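You operate a simulated robot arm through the tools that you are given. There is no shell and no other tool.

Carry out the task below with a simulated robot arm. There is one attempt and no reset: what you move stays moved.

JOB
Stop the fan, brush the dust off its grille and start it again.
Fine: wait till it stands, shut the green grille plate while you brush and open it again before the restart; put the hand brush back. Set down upright: hand brush. Where these are worked on the way, their far stop is far enough and under half their travel is too little: green grille plate. What is to be rubbed or washed off counts as gone when no trace of it is left.

Only the result counts: the job must be done as asked and must still hold three seconds after the hand-in. Knocking over, shifting, dropping, spilling or breaking anything else fails it.

ROBOT AND FRAMES
A 7-joint arm with a fingered hand, fixed in place. Base frame: the origin is at the foot of the arm, x ahead of it, y to its left, z up. Lengths are in cm, angles in degrees, forces in N, time in s.
With the tool pointing down near the work surface it reaches from about 36 to 84 cm from the base axis. Its first joint turns from -115.0 to 115.0 degrees. Payload 5 kg.
Tool frame: the origin (TCP) lies between the finger pads and is the grasp point; the fingertips stand 3.2 cm ahead of it; z points along the fingers, y is the line along which they close. The gripper opens to 16 cm. The gripper's body begins 8.9 cm behind the TCP. The gripper is a hand of 4 fingers: y runs from the thumb to the fingers, the wrist lies at [0, 0, -26.7] in the tool frame, and closing takes about 1.5 s.
Orientation is that of the tool frame in the base frame, as a unit quaternion [x, y, z, w]. With the fingers straight down and closing along the base's y, the tool's x points along the base's -x, its y along +y and its z along -z.

CONTROLS
- The arm moves only by the tool play_rows. Its argument "increments" is a list of rows, each an object of numbers (a shift or turn left out is 0, a gripper value left out holds the last): "dx", "dy", "dz": the shift along the tool's x, y, z in cm; "rx", "ry", "rz": the turn, a rotation vector about the tool's x, y, z in degrees. In form: [{"dx": .., "dy": .., "dz": .., "rx": .., "ry": .., "rz": ..}, ...]. A call has 1 to 20 rows; each row shifts and turns the commanded pose from where the row before left it, along the tool's axes as they then stand. "gripper" is the finger opening in cm, from 0 to 16, set as the call begins (left out, the last holds). Each row takes 0.2 s and may step no farther than 5 cm and 8.6 degrees from the row before; otherwise, or with a gripper value out of range, the whole call is refused. A pose out of reach is approached as far as the arm can. The call stops where the force on the tool passes 40 N (or 10 N more than at its start, if that is more) or the arm is blocked; 0.2 s more then pass. Each finger travels about 10.8 cm/s and halts on what it meets, pressing with about 23 N; the grip force reading is that of the motor and also rises with nothing between the fingers. The clock runs only during rows and for 0.2 s after the last one: add rows that do not move to give the fingers time. It gives the time, the measured TCP pose, the force on the tool (base axes), the opening and the grip force at its end, in the units of the frame above (readings bear some noise), with the torque about the TCP (base axes, N m) and any sound that the robot's microphone picked up.
- Cameras (640 x 400 px; columns grow to the right, rows downward): "scene" is fixed at [5.37, -49.03, 125.61]; the picture's right is [0.29, -0.96, 0.00], its down [-0.20, -0.06, -0.98] and it looks along [0.93, 0.28, -0.21] (base axes); focal length 214 px, centre (320, 200). "wrist" rides on the gripper at [8, -0.4, -11.4] in the tool frame; the picture's right is [0.05, 1.00, 0.00], its down [-0.82, 0.04, -0.58] and it looks along [-0.58, 0.03, 0.82] (tool axes); focal length 265 px, centre (320, 200). There is no depth. A picture from a camera that has moved, and an enlarged one, comes with that camera's place and axes in the base frame and with its lens. The place of the scene camera against the robot may be out by one fixed shift of up to 1.2 cm in any direction.
- grab_frame(camera): a new picture of that camera. No time passes.
- lift_body(by): slides the trunk up (or, below 0, down) by that many cm; the arm rides with it, the base frame stays. It gives what a move gives, with no picture.
- set_fingers(finger1, finger2, finger3, thumb_bend): sets how far each is bent, from 0 (flat) to 1 (curled in); at 0.3 the hand is open as for a grip, at 0.7 the pads meet at the TCP. One left out holds its place. A second passes; each finger stops where it meets its share of the squeeze, and holds until it gets a number again. A gripper value or a shape takes the hand back. It gives what a move gives, with no picture; readings hold the bend of each and the force on the fingers (four entries, about 0 where the hand has none), thumb and palm.
- set_grasp(shape): the hand has 4 fingers and takes this shape, open, in about a second: jaw (thumb against the fingers, like two jaws); tri (thumb and two fingers); tip (a fingertip pinch); poke (one finger out to press); point (the index stretched); flat (the hand flat); cup (the hand cupped); fist (a fist). The gripper value then closes the fingers along that shape, each until it touches; the sizes above hold for jaw. It gives what a move gives, with no picture.
- zoom(camera, box): a new picture of the part [left, top, right, bottom] of that camera's present view, enlarged. No time passes.
- job_done(): hands the job in; it is judged then, once.

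Nothing tells you positions but the pictures and the camera data. Unless the task says otherwise, let go and move clear before handing in.

The tools are called after "Emit:" as a command line: name --argument value ..., lists and objects as JSON in quotes. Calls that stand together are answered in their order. play_rows: Moves the arm, as the interface text tells. Its arguments: {"type":"object","properties":{"increments":{"type":"array","items":{"type":"object","properties":{"dx":{"type":"number"},"dy":{"type":"number"},"dz":{"type":"number"},"rx":{"type":"number"},"ry":{"type":"number"},"rz":{"type":"number"}}}},"gripper":{"type":"number"}},"required":["increments"]} The other tools are called the same way: lift_body (by) slides the trunk up or down; set_grasp (shape) gives the hand a shape; set_fingers (finger1, finger2, finger3, thumb_bend) moves the fingers one by one; grab_frame (camera) takes a picture; zoom (camera, box) takes an enlarged picture of a part of a camera's view; job_done () hands the job in.

At the start:

```text
time: 0.0
position: [46.27, -28.79, 140.32]
ee_rot: [0.0, 1.0, 0.0, 0.0]
contact_force: [-0.8, -0.4, -0.2]
wrist_torque: [-0.02, -0.01, 0.02]
width: 15.98
grasp_force: 0.1
shape: jaw
bend: [0.3, 0.3, 0.3, 0.3]
finger forces: [0.0, 0.0, 0.2, 0.0, 0.1, 0.0]
trunk travel left (down, up): [-90.0, 9.0]
```

scene: 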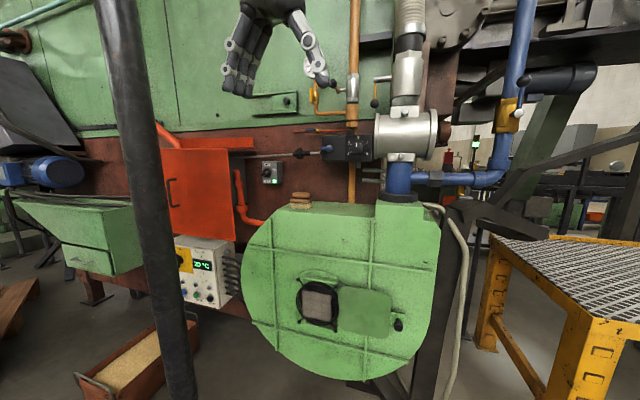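
wrist: 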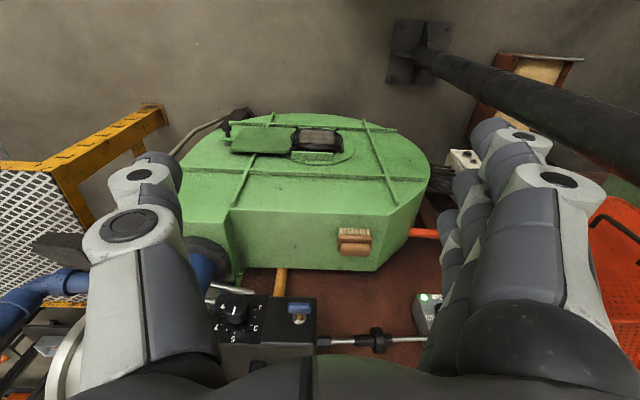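

I see a green fan housing with a grille and a sliding green plate beside it, a hand brush lying on top of the housing, a small switch box with a green light, and a control panel. I'll look closer at each before moving.

Emit:
zoom --camera "scene" --box '[240, 180, 460, 380]'

Emit:
zoom --camera "scene" --box '[160, 220, 260, 320]'

Emit:
zoom --camera "scene" --box '[240, 110, 400, 220]'

Emit:
zoom --camera "wrist" --box '[200, 90, 440, 280]'

Emit:
zoom --camera "wrist" --box '[180, 260, 460, 400]'

```text
2.00 times, centred on (350, 280) of scene
camera zoom: at [5.37, -49.03, 125.61], right [0.29, -0.96, 0.0], down [-0.2, -0.06, -0.98], along [0.93, 0.28, -0.21], focal length 429 px, centre (260, 40)
```

zoom: 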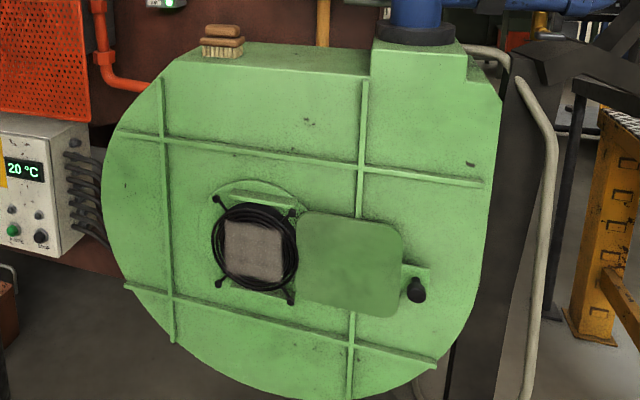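

```text
4.00 times, centred on (210, 270) of scene
camera zoom: at [5.37, -49.03, 125.61], right [0.29, -0.96, 0.0], down [-0.2, -0.06, -0.98], along [0.93, 0.28, -0.21], focal length 858 px, centre (760, -80)
```

zoom: 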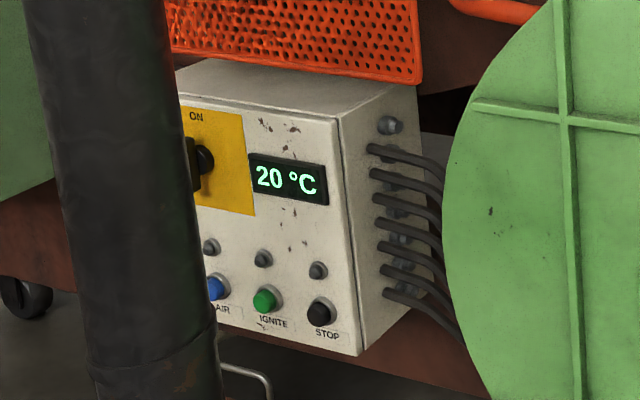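

```text
3.64 times, centred on (320, 165) of scene
camera zoom: at [5.37, -49.03, 125.61], right [0.29, -0.96, 0.0], down [-0.2, -0.06, -0.98], along [0.93, 0.28, -0.21], focal length 780 px, centre (320, 327)
```

zoom: 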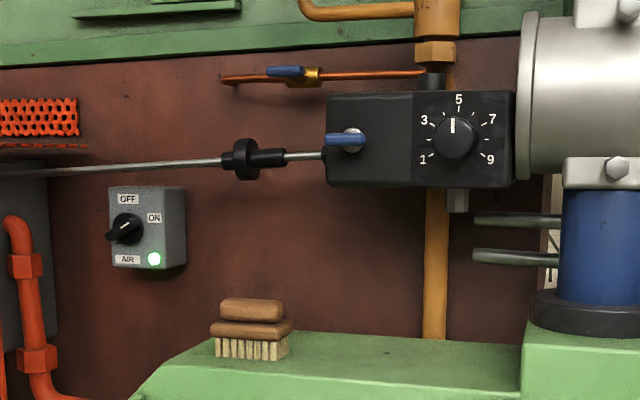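

```text
2.11 times, centred on (320, 185) of wrist
camera zoom: at [38.16, -29.2, 151.63], right [-0.05, 1.0, 0.0], down [0.82, 0.04, 0.58], along [0.58, 0.03, -0.82], focal length 559 px, centre (320, 232)
```

zoom: 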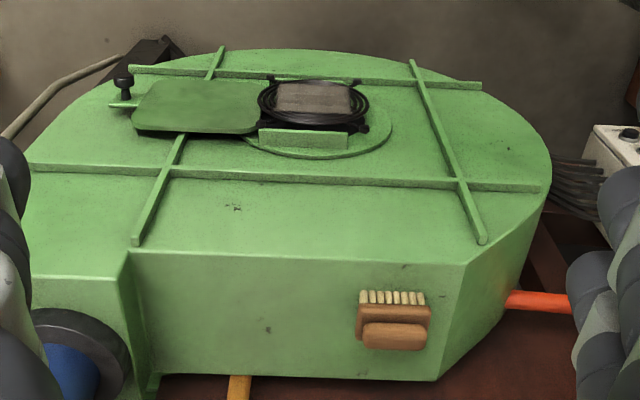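

```text
2.29 times, centred on (320, 330) of wrist
camera zoom: at [38.16, -29.2, 151.63], right [-0.05, 1.0, 0.0], down [0.82, 0.04, 0.58], along [0.58, 0.03, -0.82], focal length 607 px, centre (320, -97)
```

zoom: 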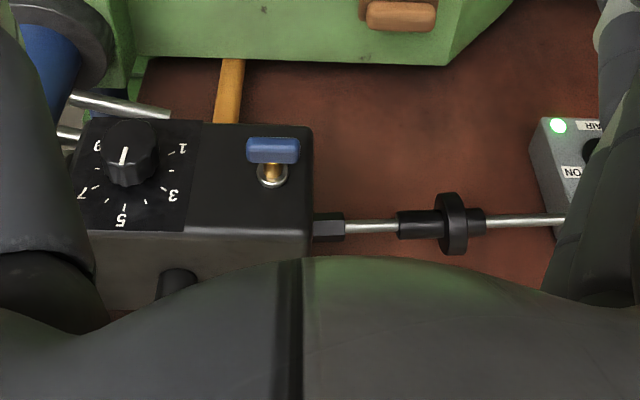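

The AIR switch box looks to sit at about (91, 1, 117), the brush at about (80, -19, 108), and the grille at about (71, -28, 72), facing the robot. I'll zoom in on the switch, the grille with its plate, and the panel to see how each works.

Emit:
zoom --camera "scene" --box '[255, 150, 295, 190]'

Emit:
zoom --camera "scene" --box '[285, 260, 365, 340]'

Emit:
zoom --camera "scene" --box '[330, 275, 420, 345]'

Emit:
zoom --camera "scene" --box '[270, 180, 340, 220]'

Emit:
zoom --camera "wrist" --box '[220, 110, 360, 180]'

```text
10.00 times, centred on (275, 170) of scene
camera zoom: at [5.37, -49.03, 125.61], right [0.29, -0.96, 0.0], down [-0.2, -0.06, -0.98], along [0.93, 0.28, -0.21], focal length 2145 px, centre (770, 500)
```

zoom: 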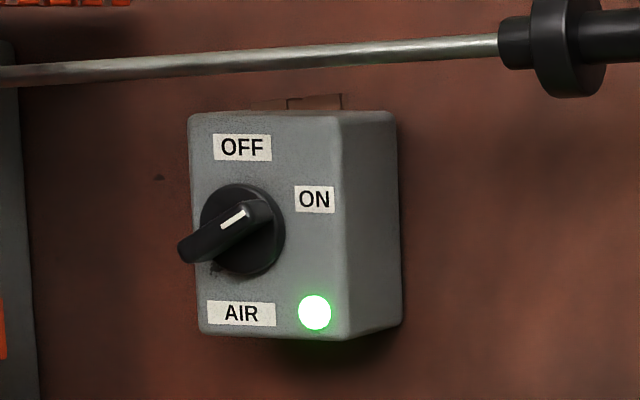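

```text
5.00 times, centred on (325, 300) of scene
camera zoom: at [5.37, -49.03, 125.61], right [0.29, -0.96, 0.0], down [-0.2, -0.06, -0.98], along [0.93, 0.28, -0.21], focal length 1072 px, centre (295, -300)
```

zoom: 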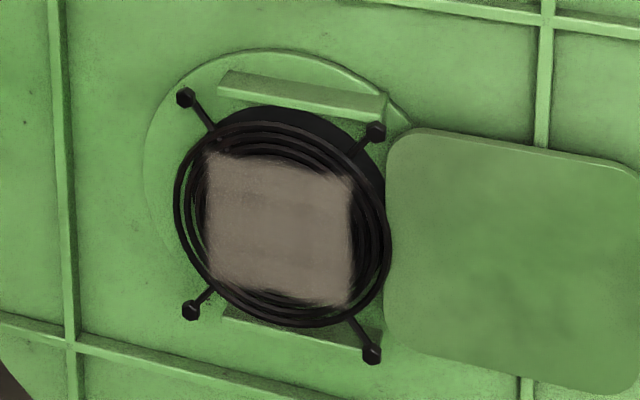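

```text
5.71 times, centred on (375, 310) of scene
camera zoom: at [5.37, -49.03, 125.61], right [0.29, -0.96, 0.0], down [-0.2, -0.06, -0.98], along [0.93, 0.28, -0.21], focal length 1226 px, centre (6, -429)
```

zoom: 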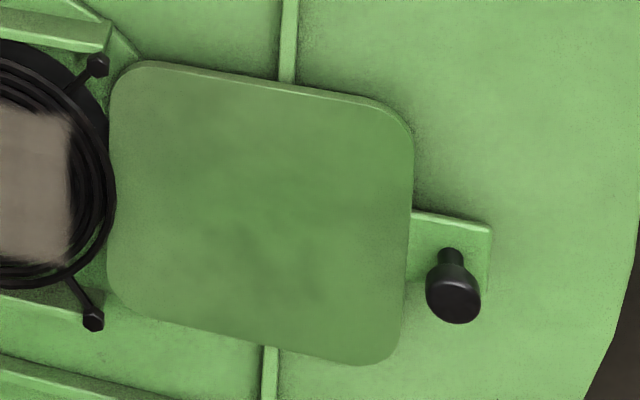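

```text
9.14 times, centred on (305, 200) of scene
camera zoom: at [5.37, -49.03, 125.61], right [0.29, -0.96, 0.0], down [-0.2, -0.06, -0.98], along [0.93, 0.28, -0.21], focal length 1961 px, centre (457, 200)
```

zoom: 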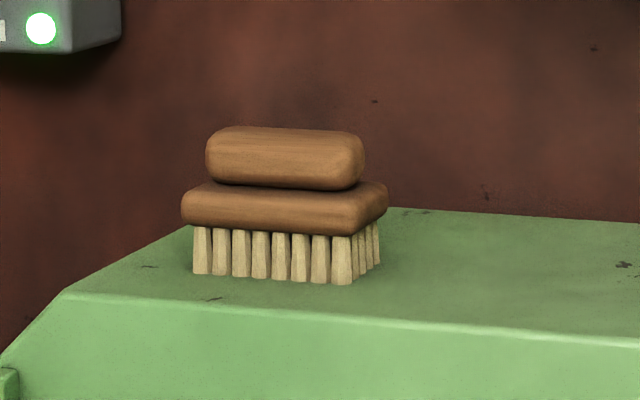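

```text
4.57 times, centred on (290, 145) of wrist
camera zoom: at [38.16, -29.2, 151.63], right [-0.05, 1.0, 0.0], down [0.82, 0.04, 0.58], along [0.58, 0.03, -0.82], focal length 1213 px, centre (457, 451)
```

zoom: 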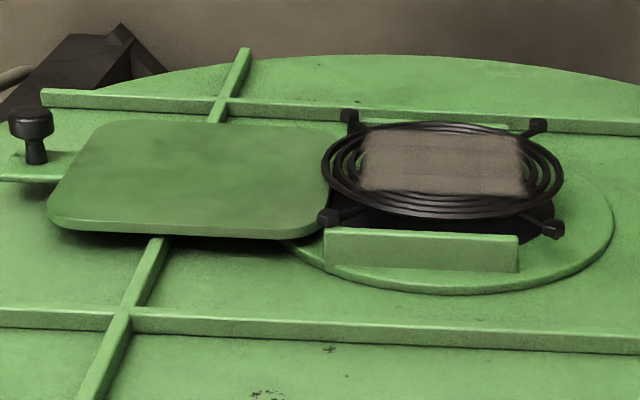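

The green lamp is lit and the AIR selector points to ON. The grille carries a grey dust pad, and the plate, open to the right, has a black knob for sliding it left behind the wire rings. A thick black post stands at about (50, 17), so I'll swing the hand left carefully and pitch it forward before going to the AIR switch.

Emit:
play_rows --increments '[{"dy": 4}, {"dy": 4}, {"dy": 4}, {"dy": 4}, {"dy": 4}]'

```text
time: 1.2
position: [46.41, -8.43, 140.23]
ee_rot: [0.0, 1.0, 0.0, 0.0]
contact_force: [0.4, 0.3, 0.3]
wrist_torque: [-0.02, 0.01, -0.04]
width: 15.96
grasp_force: 0.1
shape: jaw
bend: [0.3, 0.3, 0.3, 0.3]
finger forces: [0.0, 0.0, 0.0, 0.0, 0.1, 0.0]
trunk travel left (down, up): [-90.0, 9.0]
```

The hand moved left freely. Next I'll pitch it forward about the wrist so the fingers point toward the machine.

Emit:
play_rows --increments '[{"dx": -3.8, "dz": 0.5, "ry": -8.18}, {"dx": -3.5, "dz": 0.5, "ry": -8.18}, {"dx": -3.2, "dz": 0.6, "ry": -8.18}, {"dx": -3.0, "dz": 0.6, "ry": -8.18}, {"dx": -2.8, "dz": 0.6, "ry": -8.18}]'

Emit:
grab_frame --camera "scene"

Emit:
grab_frame --camera "wrist"

```text
time: 2.4
position: [62.54, -8.87, 141.87]
ee_rot: [0.0, 0.937, 0.001, 0.35]
contact_force: [-0.3, -0.3, 0.5]
wrist_torque: [-0.01, 0.02, 0.0]
width: 15.99
grasp_force: 0.1
shape: jaw
bend: [0.3, 0.3, 0.3, 0.3]
finger forces: [0.1, 0.0, 0.1, 0.1, 0.0, 0.0]
trunk travel left (down, up): [-90.0, 9.0]
```

```text
taken
```

scene: 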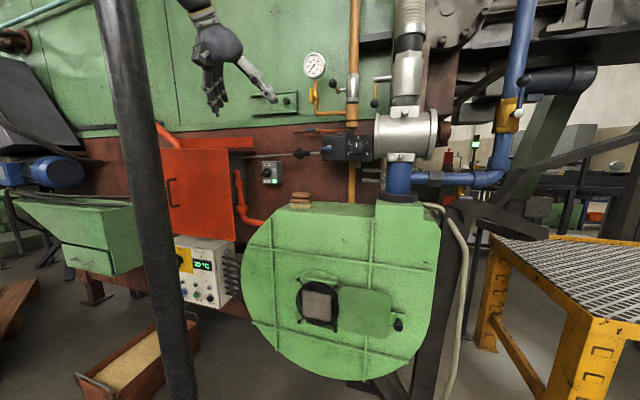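

```text
taken
camera wrist: at [49.01, -9.19, 145.09], right [-0.04, 1.0, -0.03], down [0.24, 0.04, 0.97], along [0.97, 0.03, -0.24], focal length 265 px, centre (320, 200)
```

wrist: 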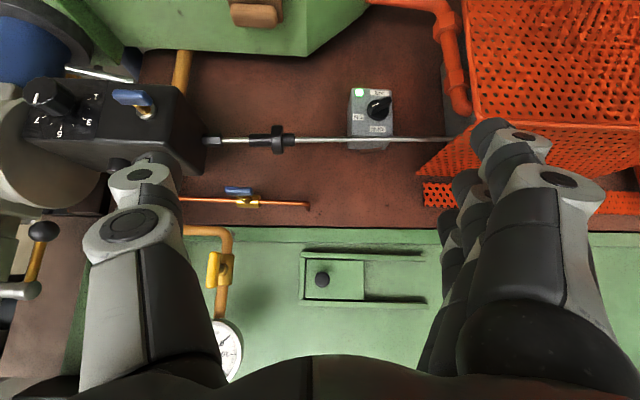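

The AIR knob works out to about (90.4, 1.6, 117.4), with the orange mesh box just left of it and a rod above it. I'll finish pitching the hand level and stop in front of the switch.

Emit:
play_rows --increments '[{"dx": 1.03, "dy": 1.5, "dz": 3.26, "ry": -8.18}, {"dx": 1.48, "dy": 1.5, "dz": 3.08, "ry": -8.18}, {"dx": 1.91, "dy": 1.5, "dz": 2.84, "ry": -8.18}, {"dx": 2.29, "dy": 1.5, "dz": 2.54, "ry": -8.18}, {"dx": 2.63, "dy": 1.5, "dz": 2.19, "ry": -8.18}, {"dx": 2.91, "dy": 1.5, "dz": 1.79, "ry": -8.18}, {"dx": 3.14, "dy": 1.5, "dz": 1.36}]'

Emit:
grab_frame --camera "wrist"

Emit:
grab_frame --camera "scene"

```text
time: 4.2
position: [55.58, -30.1, 133.21]
ee_rot: [0.178, 0.7, -0.187, 0.666]
contact_force: [0.0, 0.3, 0.4]
wrist_torque: [-0.04, 0.02, -0.06]
width: 15.99
grasp_force: 0.1
shape: jaw
bend: [0.3, 0.3, 0.3, 0.3]
finger forces: [0.0, 0.1, 0.0, 0.1, 0.0, 0.1]
out of reach, approached as far as the arm can: row 2, 3, 5, 6, 7
trunk travel left (down, up): [-90.0, 9.0]
stopped in row 7: the arm was blocked; the commanded pose is now the measured one
```

```text
taken
camera wrist: at [45.03, -24.84, 125.67], right [0.5, 0.86, -0.08], down [-0.44, 0.32, 0.84], along [0.75, -0.38, 0.54], focal length 265 px, centre (320, 200)
```

wrist: 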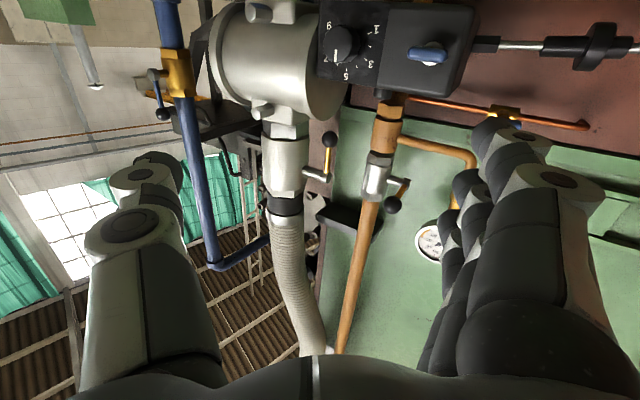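

```text
taken
```

scene: 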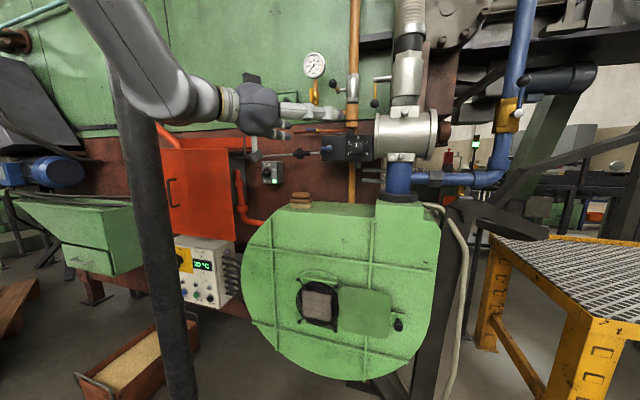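

The arm folded too close to its base there and was blocked, with the hand now turned right at about (55.6, -30, 133). I'll back out forward and to the left into open space while straightening the yaw.

Emit:
play_rows --increments '[{"dx": -1, "dy": 4.05, "dz": 1.0, "rx": -7.5}, {"dx": -1, "dy": 3.88, "dz": 1.53, "rx": -7.5}, {"dx": -1, "dy": 3.65, "dz": 2.02, "rx": -7.5}, {"dx": -1, "dy": 3.35, "dz": 2.48, "rx": -7.5}, {"dx": -1, "dy": 3.0, "dz": 2.9}]'

Emit:
grab_frame --camera "scene"

Emit:
grab_frame --camera "wrist"

```text
time: 5.4
position: [70.06, -15.58, 137.41]
ee_rot: [0.001, 0.725, 0.001, 0.689]
contact_force: [0.6, 0.3, -0.6]
wrist_torque: [-0.01, -0.03, -0.06]
width: 16.01
grasp_force: 0.1
shape: jaw
bend: [0.3, 0.3, 0.3, 0.3]
finger forces: [0.1, 0.0, 0.0, 0.0, 0.0, 0.0]
trunk travel left (down, up): [-90.0, 9.0]
```

```text
taken
```

scene: 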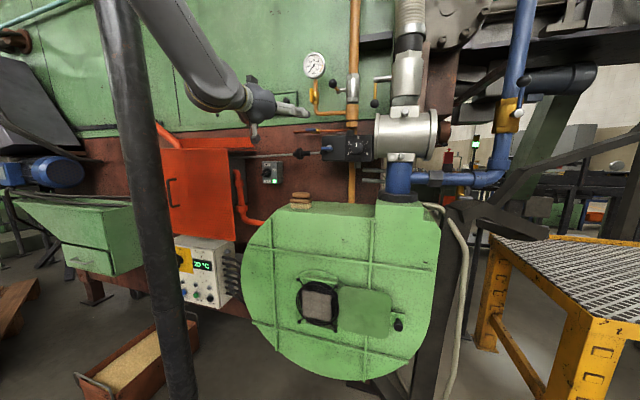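

```text
taken
camera wrist: at [58.3, -15.98, 129.93], right [0.0, 1.0, -0.05], down [-0.54, 0.04, 0.84], along [0.84, 0.03, 0.53], focal length 265 px, centre (320, 200)
```

wrist: 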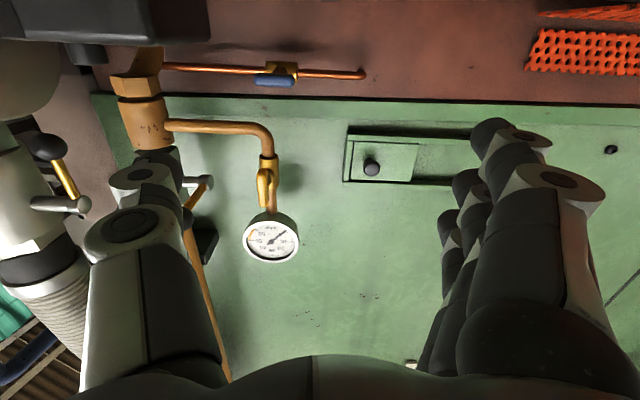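

The arm is in a good position at (70, -15.6, 137.4) with the tool nearly level. I'll lower the trunk by 20 cm so the hand comes to the height of the AIR knob.

Emit:
lift_body --by -20

Emit:
grab_frame --camera "wrist"

Emit:
grab_frame --camera "scene"

```text
time: 7.6
position: [69.98, -15.79, 117.51]
ee_rot: [0.002, 0.724, 0.001, 0.69]
contact_force: [-0.5, -0.4, 0.7]
wrist_torque: [0.02, 0.0, -0.01]
width: 15.99
grasp_force: 0.0
shape: jaw
bend: [0.3, 0.3, 0.3, 0.3]
finger forces: [0.1, 0.0, 0.0, 0.0, 0.0, 0.0]
trunk travel left (down, up): [-70.0, 29.0]
```

```text
taken
camera wrist: at [58.19, -16.19, 109.96], right [0.0, 1.0, -0.05], down [-0.54, 0.04, 0.84], along [0.84, 0.03, 0.54], focal length 265 px, centre (320, 200)
```

wrist: 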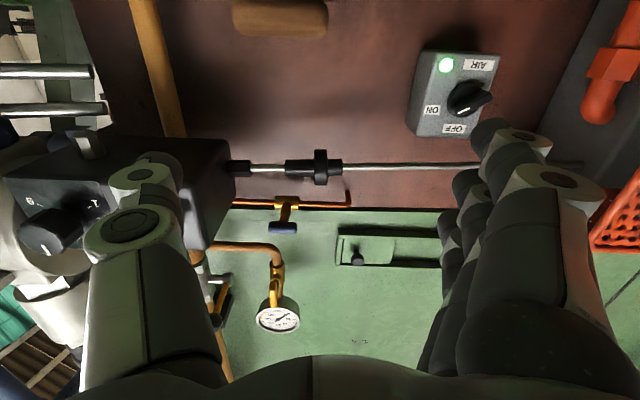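

```text
taken
```

scene: 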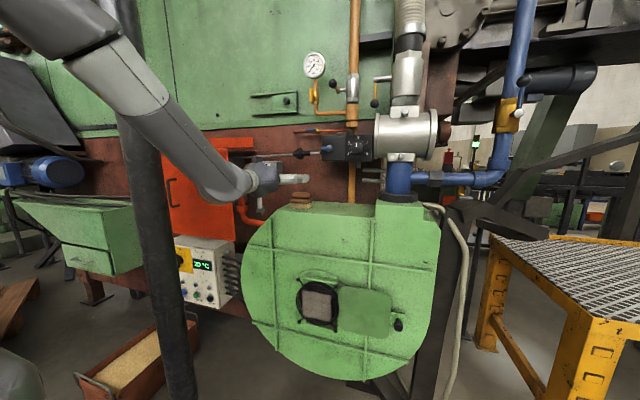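

Emit:
zoom --camera "wrist" --box '[400, 35, 510, 145]'

```text
3.64 times, centred on (455, 90) of wrist
camera zoom: at [58.19, -16.19, 109.96], right [0.0, 1.0, -0.05], down [-0.54, 0.04, 0.84], along [0.84, 0.03, 0.54], focal length 965 px, centre (-171, 600)
```

zoom: 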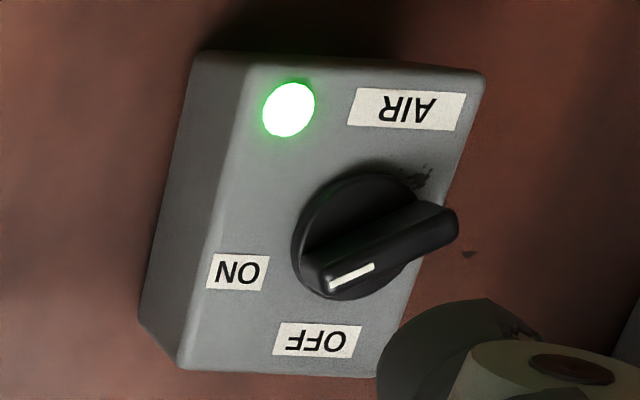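

The knob's bar stands out from the box face (x ≈ 93) to x ≈ 90.5, with its axis at about y 2.3, z 116.6, and it points about 57° clockwise from OFF. I'll narrow the fingers, slide over in front of it and roll the hand to match the bar.

Emit:
play_rows --increments '[{"dx": 0.18, "dy": 3.62, "dz": 1.2, "ry": -0.7}, {"dx": 0.18, "dy": 3.62, "dz": 1.2, "ry": -0.7}, {"dx": 0.18, "dy": 3.62, "dz": 1.2, "ry": -0.7}, {"dx": 0.18, "dy": 3.62, "dz": 1.2, "ry": -0.7}, {"dx": 0.18, "dy": 3.62, "dz": 1.2}, {"rz": 8.14}, {"rz": 8.14}, {"rz": 8.14}, {"rz": 8.14}, {"rz": 8.14}, {"rz": 8.14}, {"rz": 8.14}]' --gripper 6

Emit:
grab_frame --camera "wrist"

Emit:
grab_frame --camera "scene"

```text
time: 10.2
position: [70.13, 0.97, 121.48]
ee_rot: [0.341, 0.62, 0.339, 0.621]
contact_force: [1.0, -0.8, 0.5]
wrist_torque: [0.0, 0.01, -0.03]
width: 6.06
grasp_force: 0.1
shape: jaw
bend: [0.73, 0.73, 0.73, 0.7]
finger forces: [0.1, 0.0, 0.0, 0.0, 0.1, 0.0]
out of reach, approached as far as the arm can: row 1, 2, 3, 4, 5
trunk travel left (down, up): [-70.0, 29.0]
```

```text
taken
camera wrist: at [58.74, 7.54, 116.78], right [0.0, 0.58, 0.81], down [-0.58, -0.66, 0.48], along [0.82, -0.47, 0.34], focal length 265 px, centre (320, 200)
```

wrist: 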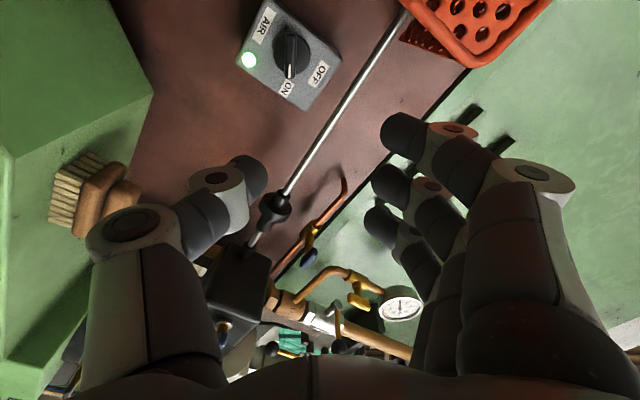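

```text
taken
```

scene: 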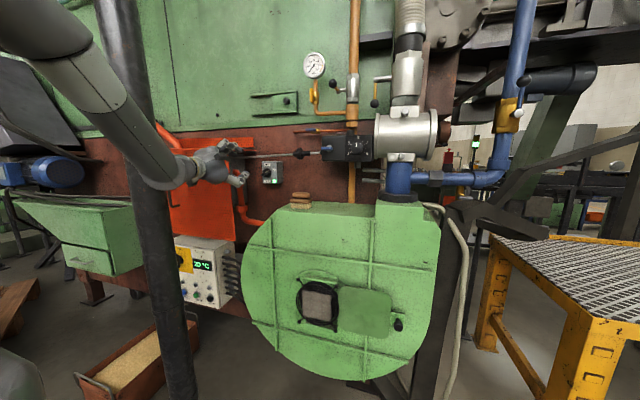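

The reading shows the hand stopped 5 cm short and high, so the wrist can't bend up enough with the forearm sloping this steeply. I'll raise the hand with the arm and lower the trunk by the same amount so the forearm lies flatter.

Emit:
play_rows --increments '[{"dx": -2.73, "dy": 4.19}, {"dx": -2.73, "dy": 4.19}, {"dx": -2.73, "dy": 4.19}, {"dx": -2.73, "dy": 4.19}, {"dx": -2.73, "dy": 4.19}, {"dx": -2.73, "dy": 4.19}]'

```text
time: 11.1
position: [70.31, 11.46, 135.81]
ee_rot: [0.287, 0.654, 0.387, 0.583]
contact_force: [41.0, -42.7, 2.3]
wrist_torque: [-2.09, -1.67, 3.72]
width: 5.98
grasp_force: 0.0
shape: jaw
bend: [0.73, 0.73, 0.73, 0.7]
finger forces: [0.0, 0.0, 0.0, 0.0, 0.1, 0.0]
trunk travel left (down, up): [-70.0, 29.0]
stopped in row 4: the force on the tool passed its limit at 151 N (the readings are from after the stop); the commanded pose is now the measured one
```

The hand drifted left and pressed on the black post, so I'll back away to the right straight away.

Emit:
play_rows --increments '[{"dx": -3.3, "dy": -2.14, "dz": -0.69}, {"dx": -3.3, "dy": -2.14, "dz": -0.69}, {"dx": -3.3, "dy": -2.14, "dz": -0.69}]'

Emit:
grab_frame --camera "scene"

Emit:
grab_frame --camera "wrist"

```text
time: 11.9
position: [69.81, 1.06, 135.64]
ee_rot: [0.281, 0.658, 0.391, 0.579]
contact_force: [1.1, -1.6, -0.7]
wrist_torque: [0.01, 0.0, 0.06]
width: 6.04
grasp_force: 0.1
shape: jaw
bend: [0.73, 0.73, 0.73, 0.7]
finger forces: [0.0, 0.1, 0.1, 0.1, 0.0, 0.1]
trunk travel left (down, up): [-70.0, 29.0]
```

```text
taken
```

scene: 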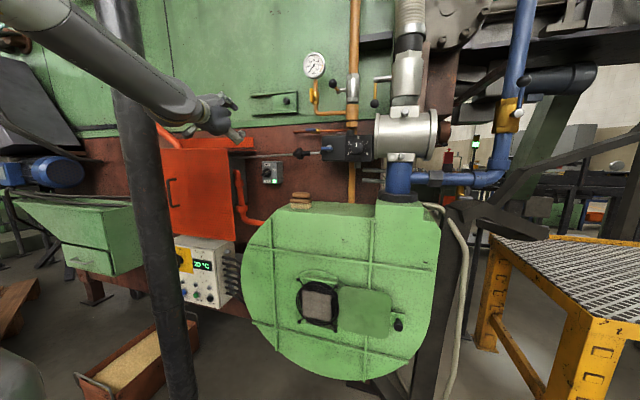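

```text
taken
camera wrist: at [57.18, 5.17, 131.19], right [-0.09, 0.58, 0.81], down [-0.43, -0.76, 0.49], along [0.9, -0.3, 0.32], focal length 265 px, centre (320, 200)
```

wrist: 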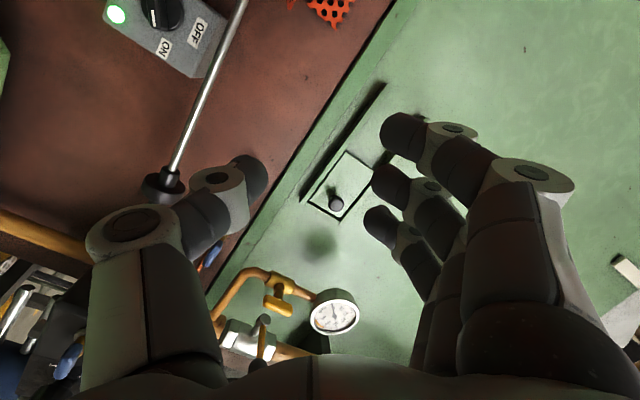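

The hand is clear of the post. I'll straighten the yaw, move a bit right and up, and then lower the trunk.

Emit:
play_rows --increments '[{"rx": 2.4, "ry": -4.95}, {"rx": 2.4, "ry": -4.95}, {"dx": -3.17, "dy": 2.12, "dz": 0.75}, {"dx": -3.17, "dy": 2.12, "dz": 0.75}, {"dx": -3.17, "dy": 2.12, "dz": 0.75}, {"dx": -3.17, "dy": 2.12, "dz": 0.75}]'

```text
time: 13.3
position: [72.36, -5.29, 150.05]
ee_rot: [0.338, 0.622, 0.339, 0.62]
contact_force: [0.6, 2.2, 0.6]
wrist_torque: [0.0, -0.04, -0.23]
width: 5.99
grasp_force: 0.1
shape: jaw
bend: [0.73, 0.73, 0.73, 0.7]
finger forces: [0.0, 0.1, 0.0, 0.0, 0.0, 0.0]
trunk travel left (down, up): [-70.0, 29.0]
```

The pose was reached with no reach limit. I'll lower the trunk by 33 cm to bring the hand to knob height.

Emit:
lift_body --by -33

Emit:
grab_frame --camera "wrist"

Emit:
grab_frame --camera "scene"

```text
time: 16.5
position: [72.66, -4.99, 116.9]
ee_rot: [0.337, 0.621, 0.338, 0.621]
contact_force: [-0.7, 0.2, -0.5]
wrist_torque: [0.0, 0.01, 0.01]
width: 6.03
grasp_force: 0.0
shape: jaw
bend: [0.73, 0.73, 0.73, 0.7]
finger forces: [0.1, 0.0, 0.0, 0.0, 0.0, 0.0]
trunk travel left (down, up): [-37.0, 62.0]
```

```text
taken
camera wrist: at [61.04, 1.48, 112.24], right [0.0, 0.59, 0.81], down [-0.58, -0.66, 0.48], along [0.82, -0.47, 0.34], focal length 265 px, centre (320, 200)
```

wrist: 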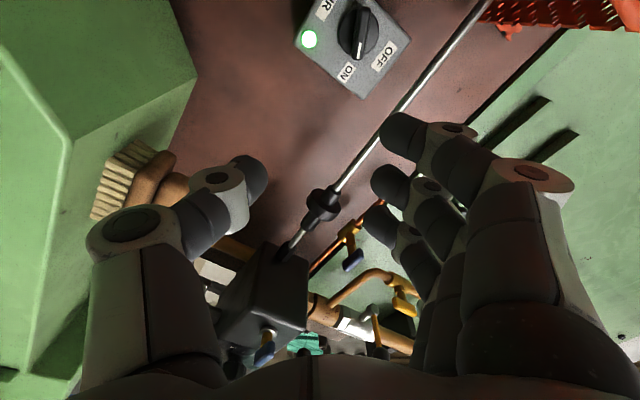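

```text
taken
```

scene: 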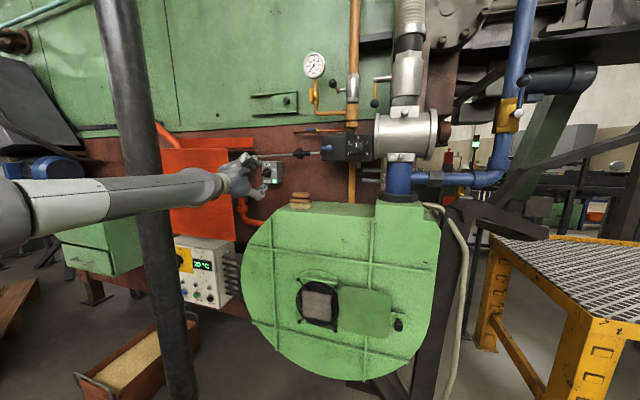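

The forearm is now roughly level and the knob appears at about y 2.1, z 116.2. I'll close in to x = 80 in line with it and look again.

Emit:
play_rows --increments '[{"dx": 2.11, "dy": 1.1, "dz": 2.47}, {"dx": 2.11, "dy": 1.1, "dz": 2.47}, {"dx": 2.11, "dy": 1.1, "dz": 2.47}]'

Emit:
grab_frame --camera "wrist"

Emit:
zoom --camera "scene" --box '[200, 130, 320, 230]'

```text
time: 17.3
position: [79.89, 2.27, 116.19]
ee_rot: [0.337, 0.622, 0.338, 0.621]
contact_force: [0.3, 0.1, -0.7]
wrist_torque: [0.0, -0.01, -0.02]
width: 5.99
grasp_force: 0.1
shape: jaw
bend: [0.73, 0.73, 0.73, 0.7]
finger forces: [0.0, 0.0, 0.0, 0.0, 0.0, 0.0]
trunk travel left (down, up): [-37.0, 62.0]
```

```text
taken
camera wrist: at [68.48, 8.77, 111.48], right [0.0, 0.59, 0.81], down [-0.58, -0.66, 0.48], along [0.82, -0.47, 0.34], focal length 265 px, centre (320, 200)
```

wrist: 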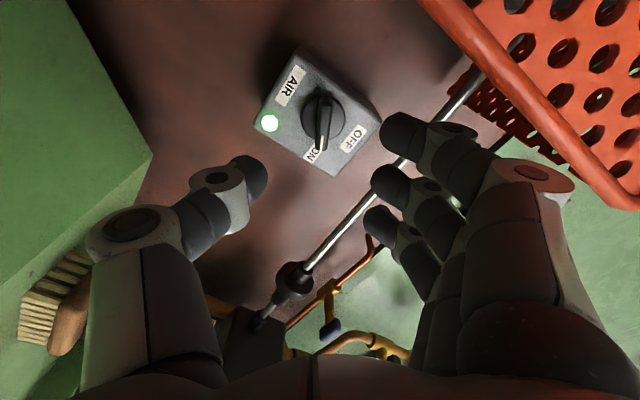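

```text
4.00 times, centred on (260, 180) of scene
camera zoom: at [5.37, -49.03, 125.61], right [0.29, -0.96, 0.0], down [-0.2, -0.06, -0.98], along [0.93, 0.28, -0.21], focal length 858 px, centre (560, 280)
```

zoom: 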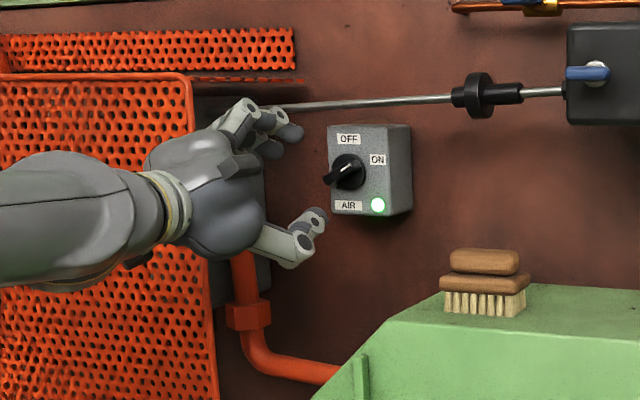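

The knob's bar lines up with the tool axis and runs across the closing direction. I'll narrow the opening to 5 and push straight in.

Emit:
play_rows --increments '[{"dz": 3.0}, {"dz": 3.0}, {"dz": 2.0}, {"dz": 0.9}]' --gripper 5

Emit:
grab_frame --camera "wrist"

Emit:
zoom --camera "scene" --box '[225, 130, 315, 210]'

```text
time: 18.3
position: [88.79, 2.15, 116.33]
ee_rot: [0.338, 0.622, 0.337, 0.621]
contact_force: [-0.4, 0.2, 0.0]
wrist_torque: [0.02, -0.05, 0.01]
width: 5.0
grasp_force: 0.1
shape: jaw
bend: [0.73, 0.73, 0.73, 0.7]
finger forces: [0.1, 0.0, 0.0, 0.1, 0.0, 0.0]
trunk travel left (down, up): [-37.0, 62.0]
```

```text
taken
camera wrist: at [77.32, 8.6, 111.53], right [0.0, 0.59, 0.81], down [-0.58, -0.66, 0.48], along [0.82, -0.47, 0.34], focal length 265 px, centre (320, 200)
```

wrist: 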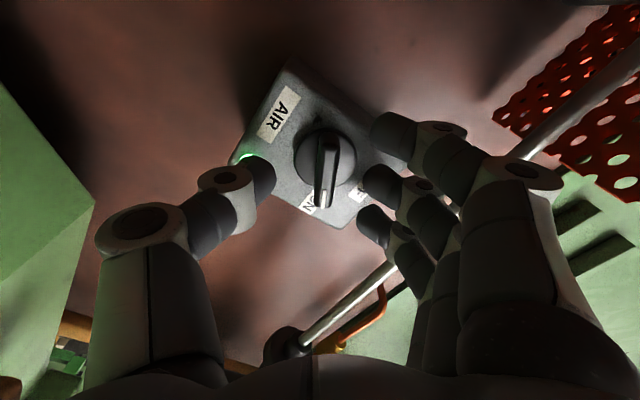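

```text
5.00 times, centred on (270, 170) of scene
camera zoom: at [5.37, -49.03, 125.61], right [0.29, -0.96, 0.0], down [-0.2, -0.06, -0.98], along [0.93, 0.28, -0.21], focal length 1072 px, centre (570, 350)
```

zoom: 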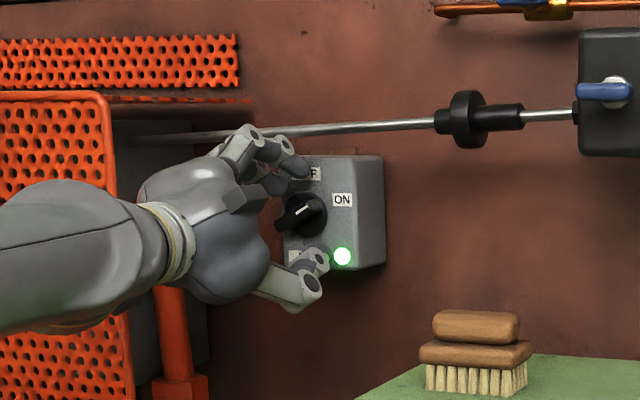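

The fingers straddle the bar, which sits about 0.4 cm off the axis. I'll centre on it and close.

Emit:
play_rows --increments '[{"dx": 0.4, "dy": 0.4, "dz": 0.2}]'

Emit:
play_rows --increments '[{}, {}, {}, {}, {}, {}]' --gripper 0.5

Emit:
grab_frame --camera "wrist"

```text
time: 18.7
position: [88.9, 2.65, 116.33]
ee_rot: [0.337, 0.621, 0.337, 0.622]
contact_force: [-0.5, 0.8, -0.5]
wrist_torque: [-0.01, 0.01, 0.03]
width: 5.02
grasp_force: 0.0
shape: jaw
bend: [0.73, 0.73, 0.73, 0.7]
finger forces: [0.0, 0.1, 0.3, 0.1, 0.0, 0.0]
trunk travel left (down, up): [-37.0, 62.0]
```

```text
time: 20.1
position: [88.97, 2.53, 116.23]
ee_rot: [0.337, 0.622, 0.338, 0.62]
contact_force: [0.7, -3.2, -2.6]
wrist_torque: [-0.16, 0.0, -0.01]
width: 0.19
grasp_force: 22.8
shape: jaw
bend: [0.68, 0.71, 0.7, 0.7]
finger forces: [0.0, 8.3, 6.6, 0.1, 19.8, 0.0]
trunk travel left (down, up): [-37.0, 62.0]
```

```text
taken
camera wrist: at [77.53, 9.06, 111.61], right [0.0, 0.59, 0.81], down [-0.58, -0.66, 0.48], along [0.82, -0.47, 0.34], focal length 265 px, centre (320, 200)
```

wrist: 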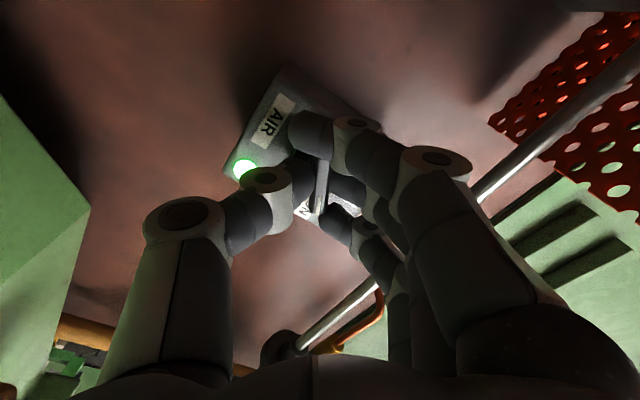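

The bar is gripped between the thumb and two fingers. I'll turn the tool counter-clockwise toward OFF and check the lamp.

Emit:
play_rows --increments '[{"rz": -7.5}, {"rz": -7.5}, {"rz": -7.5}, {"rz": -7.5}, {"rz": -7.5}, {"rz": -7.5}, {"rz": -7.5}, {"rz": -7.5}]'

Emit:
grab_frame --camera "wrist"

Emit:
zoom --camera "scene" --box '[225, 130, 315, 210]'

```text
time: 21.9
position: [89.04, 2.3, 116.32]
ee_rot: [-0.018, 0.707, -0.018, 0.706]
contact_force: [-10.8, -11.4, -12.6]
wrist_torque: [0.0, 0.22, -0.22]
width: 0.19
grasp_force: 22.6
shape: jaw
bend: [0.69, 0.71, 0.7, 0.71]
finger forces: [1.1, 9.2, 6.2, 0.0, 28.2, 0.0]
trunk travel left (down, up): [-37.0, 62.0]
```

```text
taken
camera wrist: at [77.6, 1.56, 108.31], right [0.0, 0.99, -0.1], down [-0.58, 0.09, 0.81], along [0.82, 0.06, 0.57], focal length 265 px, centre (320, 200)
```

wrist: 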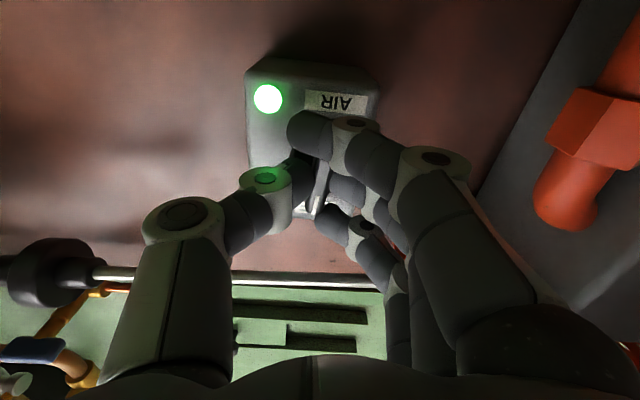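

```text
5.00 times, centred on (270, 170) of scene
camera zoom: at [5.37, -49.03, 125.61], right [0.29, -0.96, 0.0], down [-0.2, -0.06, -0.98], along [0.93, 0.28, -0.21], focal length 1072 px, centre (570, 350)
```

zoom: 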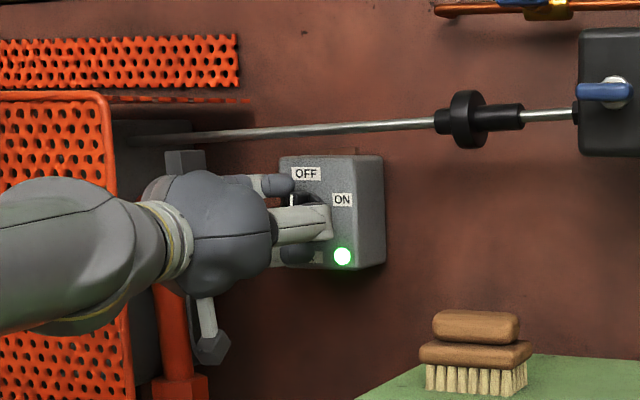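

Emit:
zoom --camera "wrist" --box '[240, 50, 400, 230]'

Emit:
zoom --camera "scene" --box '[260, 155, 305, 190]'

```text
2.22 times, centred on (320, 140) of wrist
camera zoom: at [77.6, 1.56, 108.31], right [0.0, 0.99, -0.1], down [-0.58, 0.09, 0.81], along [0.82, 0.06, 0.57], focal length 590 px, centre (320, 333)
```

zoom: 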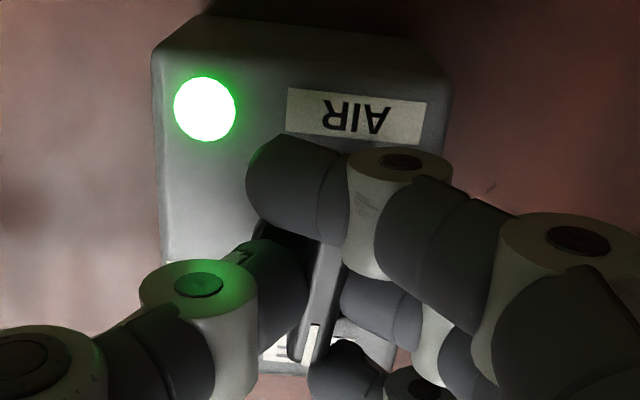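

```text
11.43 times, centred on (282, 172) of scene
camera zoom: at [5.37, -49.03, 125.61], right [0.29, -0.96, 0.0], down [-0.2, -0.06, -0.98], along [0.93, 0.28, -0.21], focal length 2451 px, centre (749, 514)
```

zoom: 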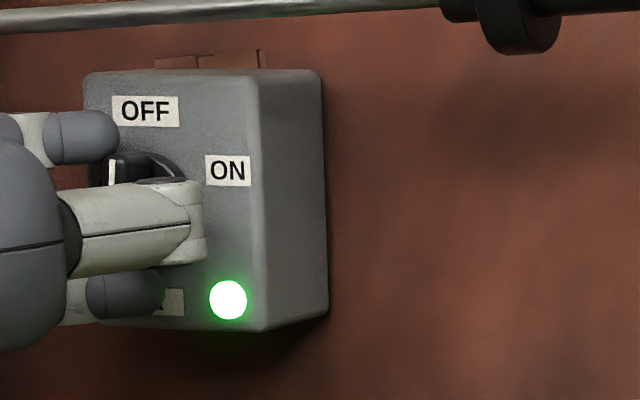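

The pointer now stands at OFF but the lamp is still lit. I'll wait a moment to see whether it goes out.

Emit:
play_rows --increments '[{}, {}, {}, {}, {}, {}, {}, {}, {}, {}]'

Emit:
zoom --camera "scene" --box '[225, 130, 345, 320]'

```text
time: 24.1
position: [89.05, 2.37, 116.38]
ee_rot: [-0.019, 0.707, -0.018, 0.706]
contact_force: [-11.1, -15.7, -14.4]
wrist_torque: [-0.04, 0.26, -0.28]
width: 0.18
grasp_force: 22.9
shape: jaw
bend: [0.69, 0.71, 0.7, 0.71]
finger forces: [1.0, 8.1, 5.1, 0.0, 29.2, 0.0]
trunk travel left (down, up): [-37.0, 62.0]
```

```text
2.11 times, centred on (285, 225) of scene
camera zoom: at [5.37, -49.03, 125.61], right [0.29, -0.96, 0.0], down [-0.2, -0.06, -0.98], along [0.93, 0.28, -0.21], focal length 452 px, centre (394, 147)
```

zoom: 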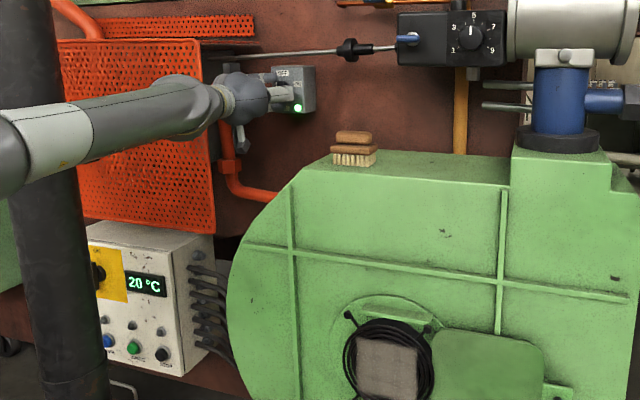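

Emit:
play_rows --increments '[{"rz": -4}, {"rz": -4}, {}, {}]'

Emit:
zoom --camera "wrist" --box '[240, 50, 400, 230]'

Emit:
zoom --camera "scene" --box '[260, 155, 305, 190]'

```text
time: 25.1
position: [89.06, 2.26, 116.23]
ee_rot: [-0.068, 0.704, -0.067, 0.704]
contact_force: [-10.5, -16.6, -14.2]
wrist_torque: [0.17, 0.26, -0.31]
width: 0.18
grasp_force: 22.8
shape: jaw
bend: [0.69, 0.71, 0.7, 0.71]
finger forces: [1.1, 9.5, 4.9, 0.0, 30.6, 0.0]
trunk travel left (down, up): [-37.0, 62.0]
```

```text
2.22 times, centred on (320, 140) of wrist
camera zoom: at [77.61, 0.49, 108.5], right [0.0, 0.97, -0.24], down [-0.58, 0.2, 0.79], along [0.82, 0.14, 0.56], focal length 590 px, centre (320, 333)
```

zoom: 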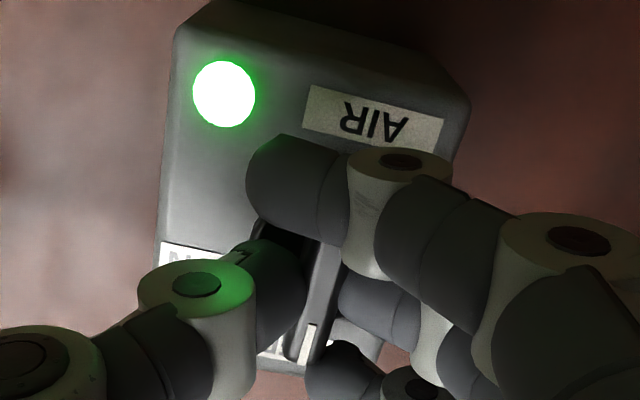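

```text
11.43 times, centred on (282, 172) of scene
camera zoom: at [5.37, -49.03, 125.61], right [0.29, -0.96, 0.0], down [-0.2, -0.06, -0.98], along [0.93, 0.28, -0.21], focal length 2451 px, centre (749, 514)
```

zoom: 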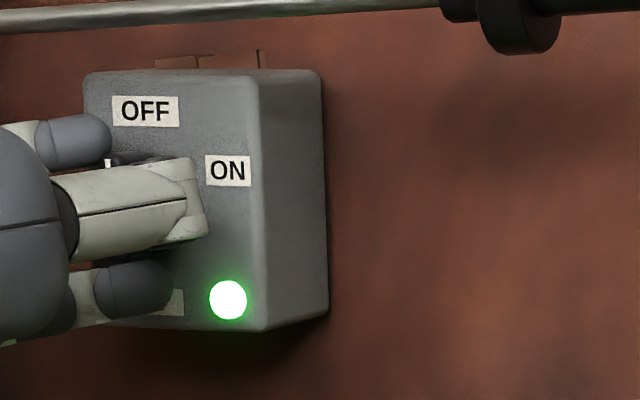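

The knob follows my grip past OFF with no stop felt. I'll open the fingers, back off and look at the switch while some time passes.

Emit:
play_rows --increments '[{}, {}, {}, {}]' --gripper 5

Emit:
zoom --camera "wrist" --box '[220, 50, 420, 230]'

Emit:
zoom --camera "scene" --box '[260, 155, 305, 190]'

```text
time: 26.1
position: [88.99, 2.75, 116.43]
ee_rot: [-0.069, 0.704, -0.067, 0.704]
contact_force: [-0.6, -0.5, 0.0]
wrist_torque: [0.03, -0.01, -0.01]
width: 4.95
grasp_force: 0.0
shape: jaw
bend: [0.73, 0.73, 0.73, 0.7]
finger forces: [0.1, 0.0, 0.0, 0.0, 0.0, 0.1]
trunk travel left (down, up): [-37.0, 62.0]
```

```text
2.22 times, centred on (320, 140) of wrist
camera zoom: at [77.59, 0.83, 108.56], right [0.0, 0.97, -0.24], down [-0.58, 0.2, 0.79], along [0.82, 0.14, 0.56], focal length 590 px, centre (320, 333)
```

zoom: 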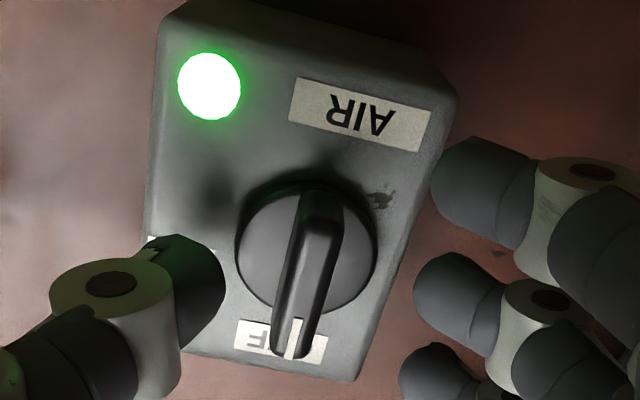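

```text
11.43 times, centred on (282, 172) of scene
camera zoom: at [5.37, -49.03, 125.61], right [0.29, -0.96, 0.0], down [-0.2, -0.06, -0.98], along [0.93, 0.28, -0.21], focal length 2451 px, centre (749, 514)
```

zoom: 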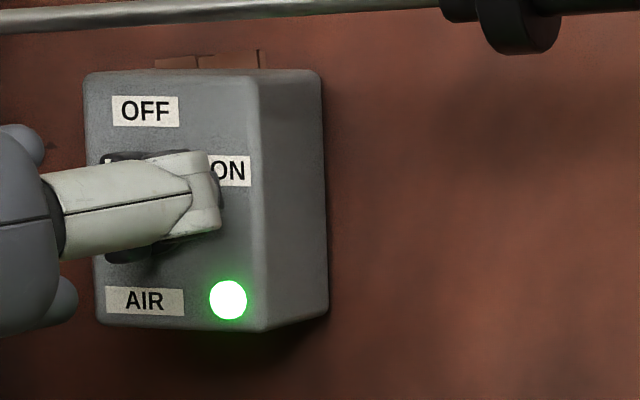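

The knob now points at the OFF label. I'll retreat a little and watch the lamp over the next seconds.

Emit:
play_rows --increments '[{"dz": -3}, {"dz": -3}, {"dz": -3}, {}, {}, {}, {}, {}, {}, {}]'

Emit:
zoom --camera "scene" --box '[250, 145, 310, 195]'

Emit:
grab_frame --camera "wrist"

```text
time: 28.3
position: [80.0, 2.56, 116.49]
ee_rot: [-0.068, 0.704, -0.067, 0.704]
contact_force: [-0.8, 1.0, -0.3]
wrist_torque: [-0.02, 0.02, 0.01]
width: 4.97
grasp_force: 0.1
shape: jaw
bend: [0.73, 0.73, 0.73, 0.7]
finger forces: [0.0, 0.0, 0.0, 0.0, 0.1, 0.1]
trunk travel left (down, up): [-37.0, 62.0]
```

```text
8.00 times, centred on (280, 170) of scene
camera zoom: at [5.37, -49.03, 125.61], right [0.29, -0.96, 0.0], down [-0.2, -0.06, -0.98], along [0.93, 0.28, -0.21], focal length 1716 px, centre (640, 440)
```

zoom: 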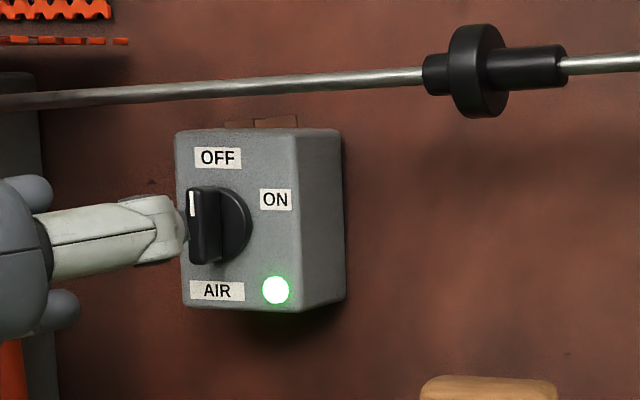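

```text
taken
camera wrist: at [68.61, 0.69, 108.68], right [0.0, 0.97, -0.24], down [-0.58, 0.2, 0.79], along [0.82, 0.14, 0.56], focal length 265 px, centre (320, 200)
```

wrist: 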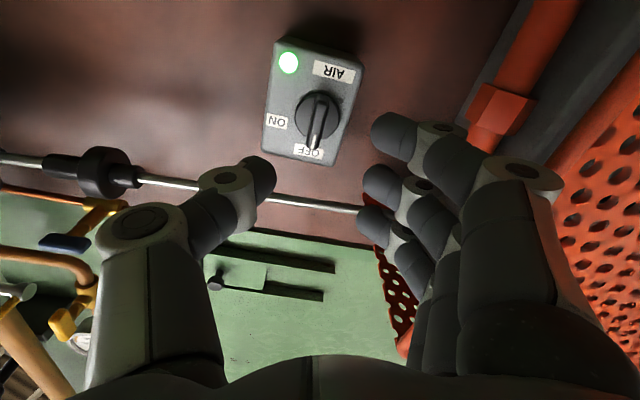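

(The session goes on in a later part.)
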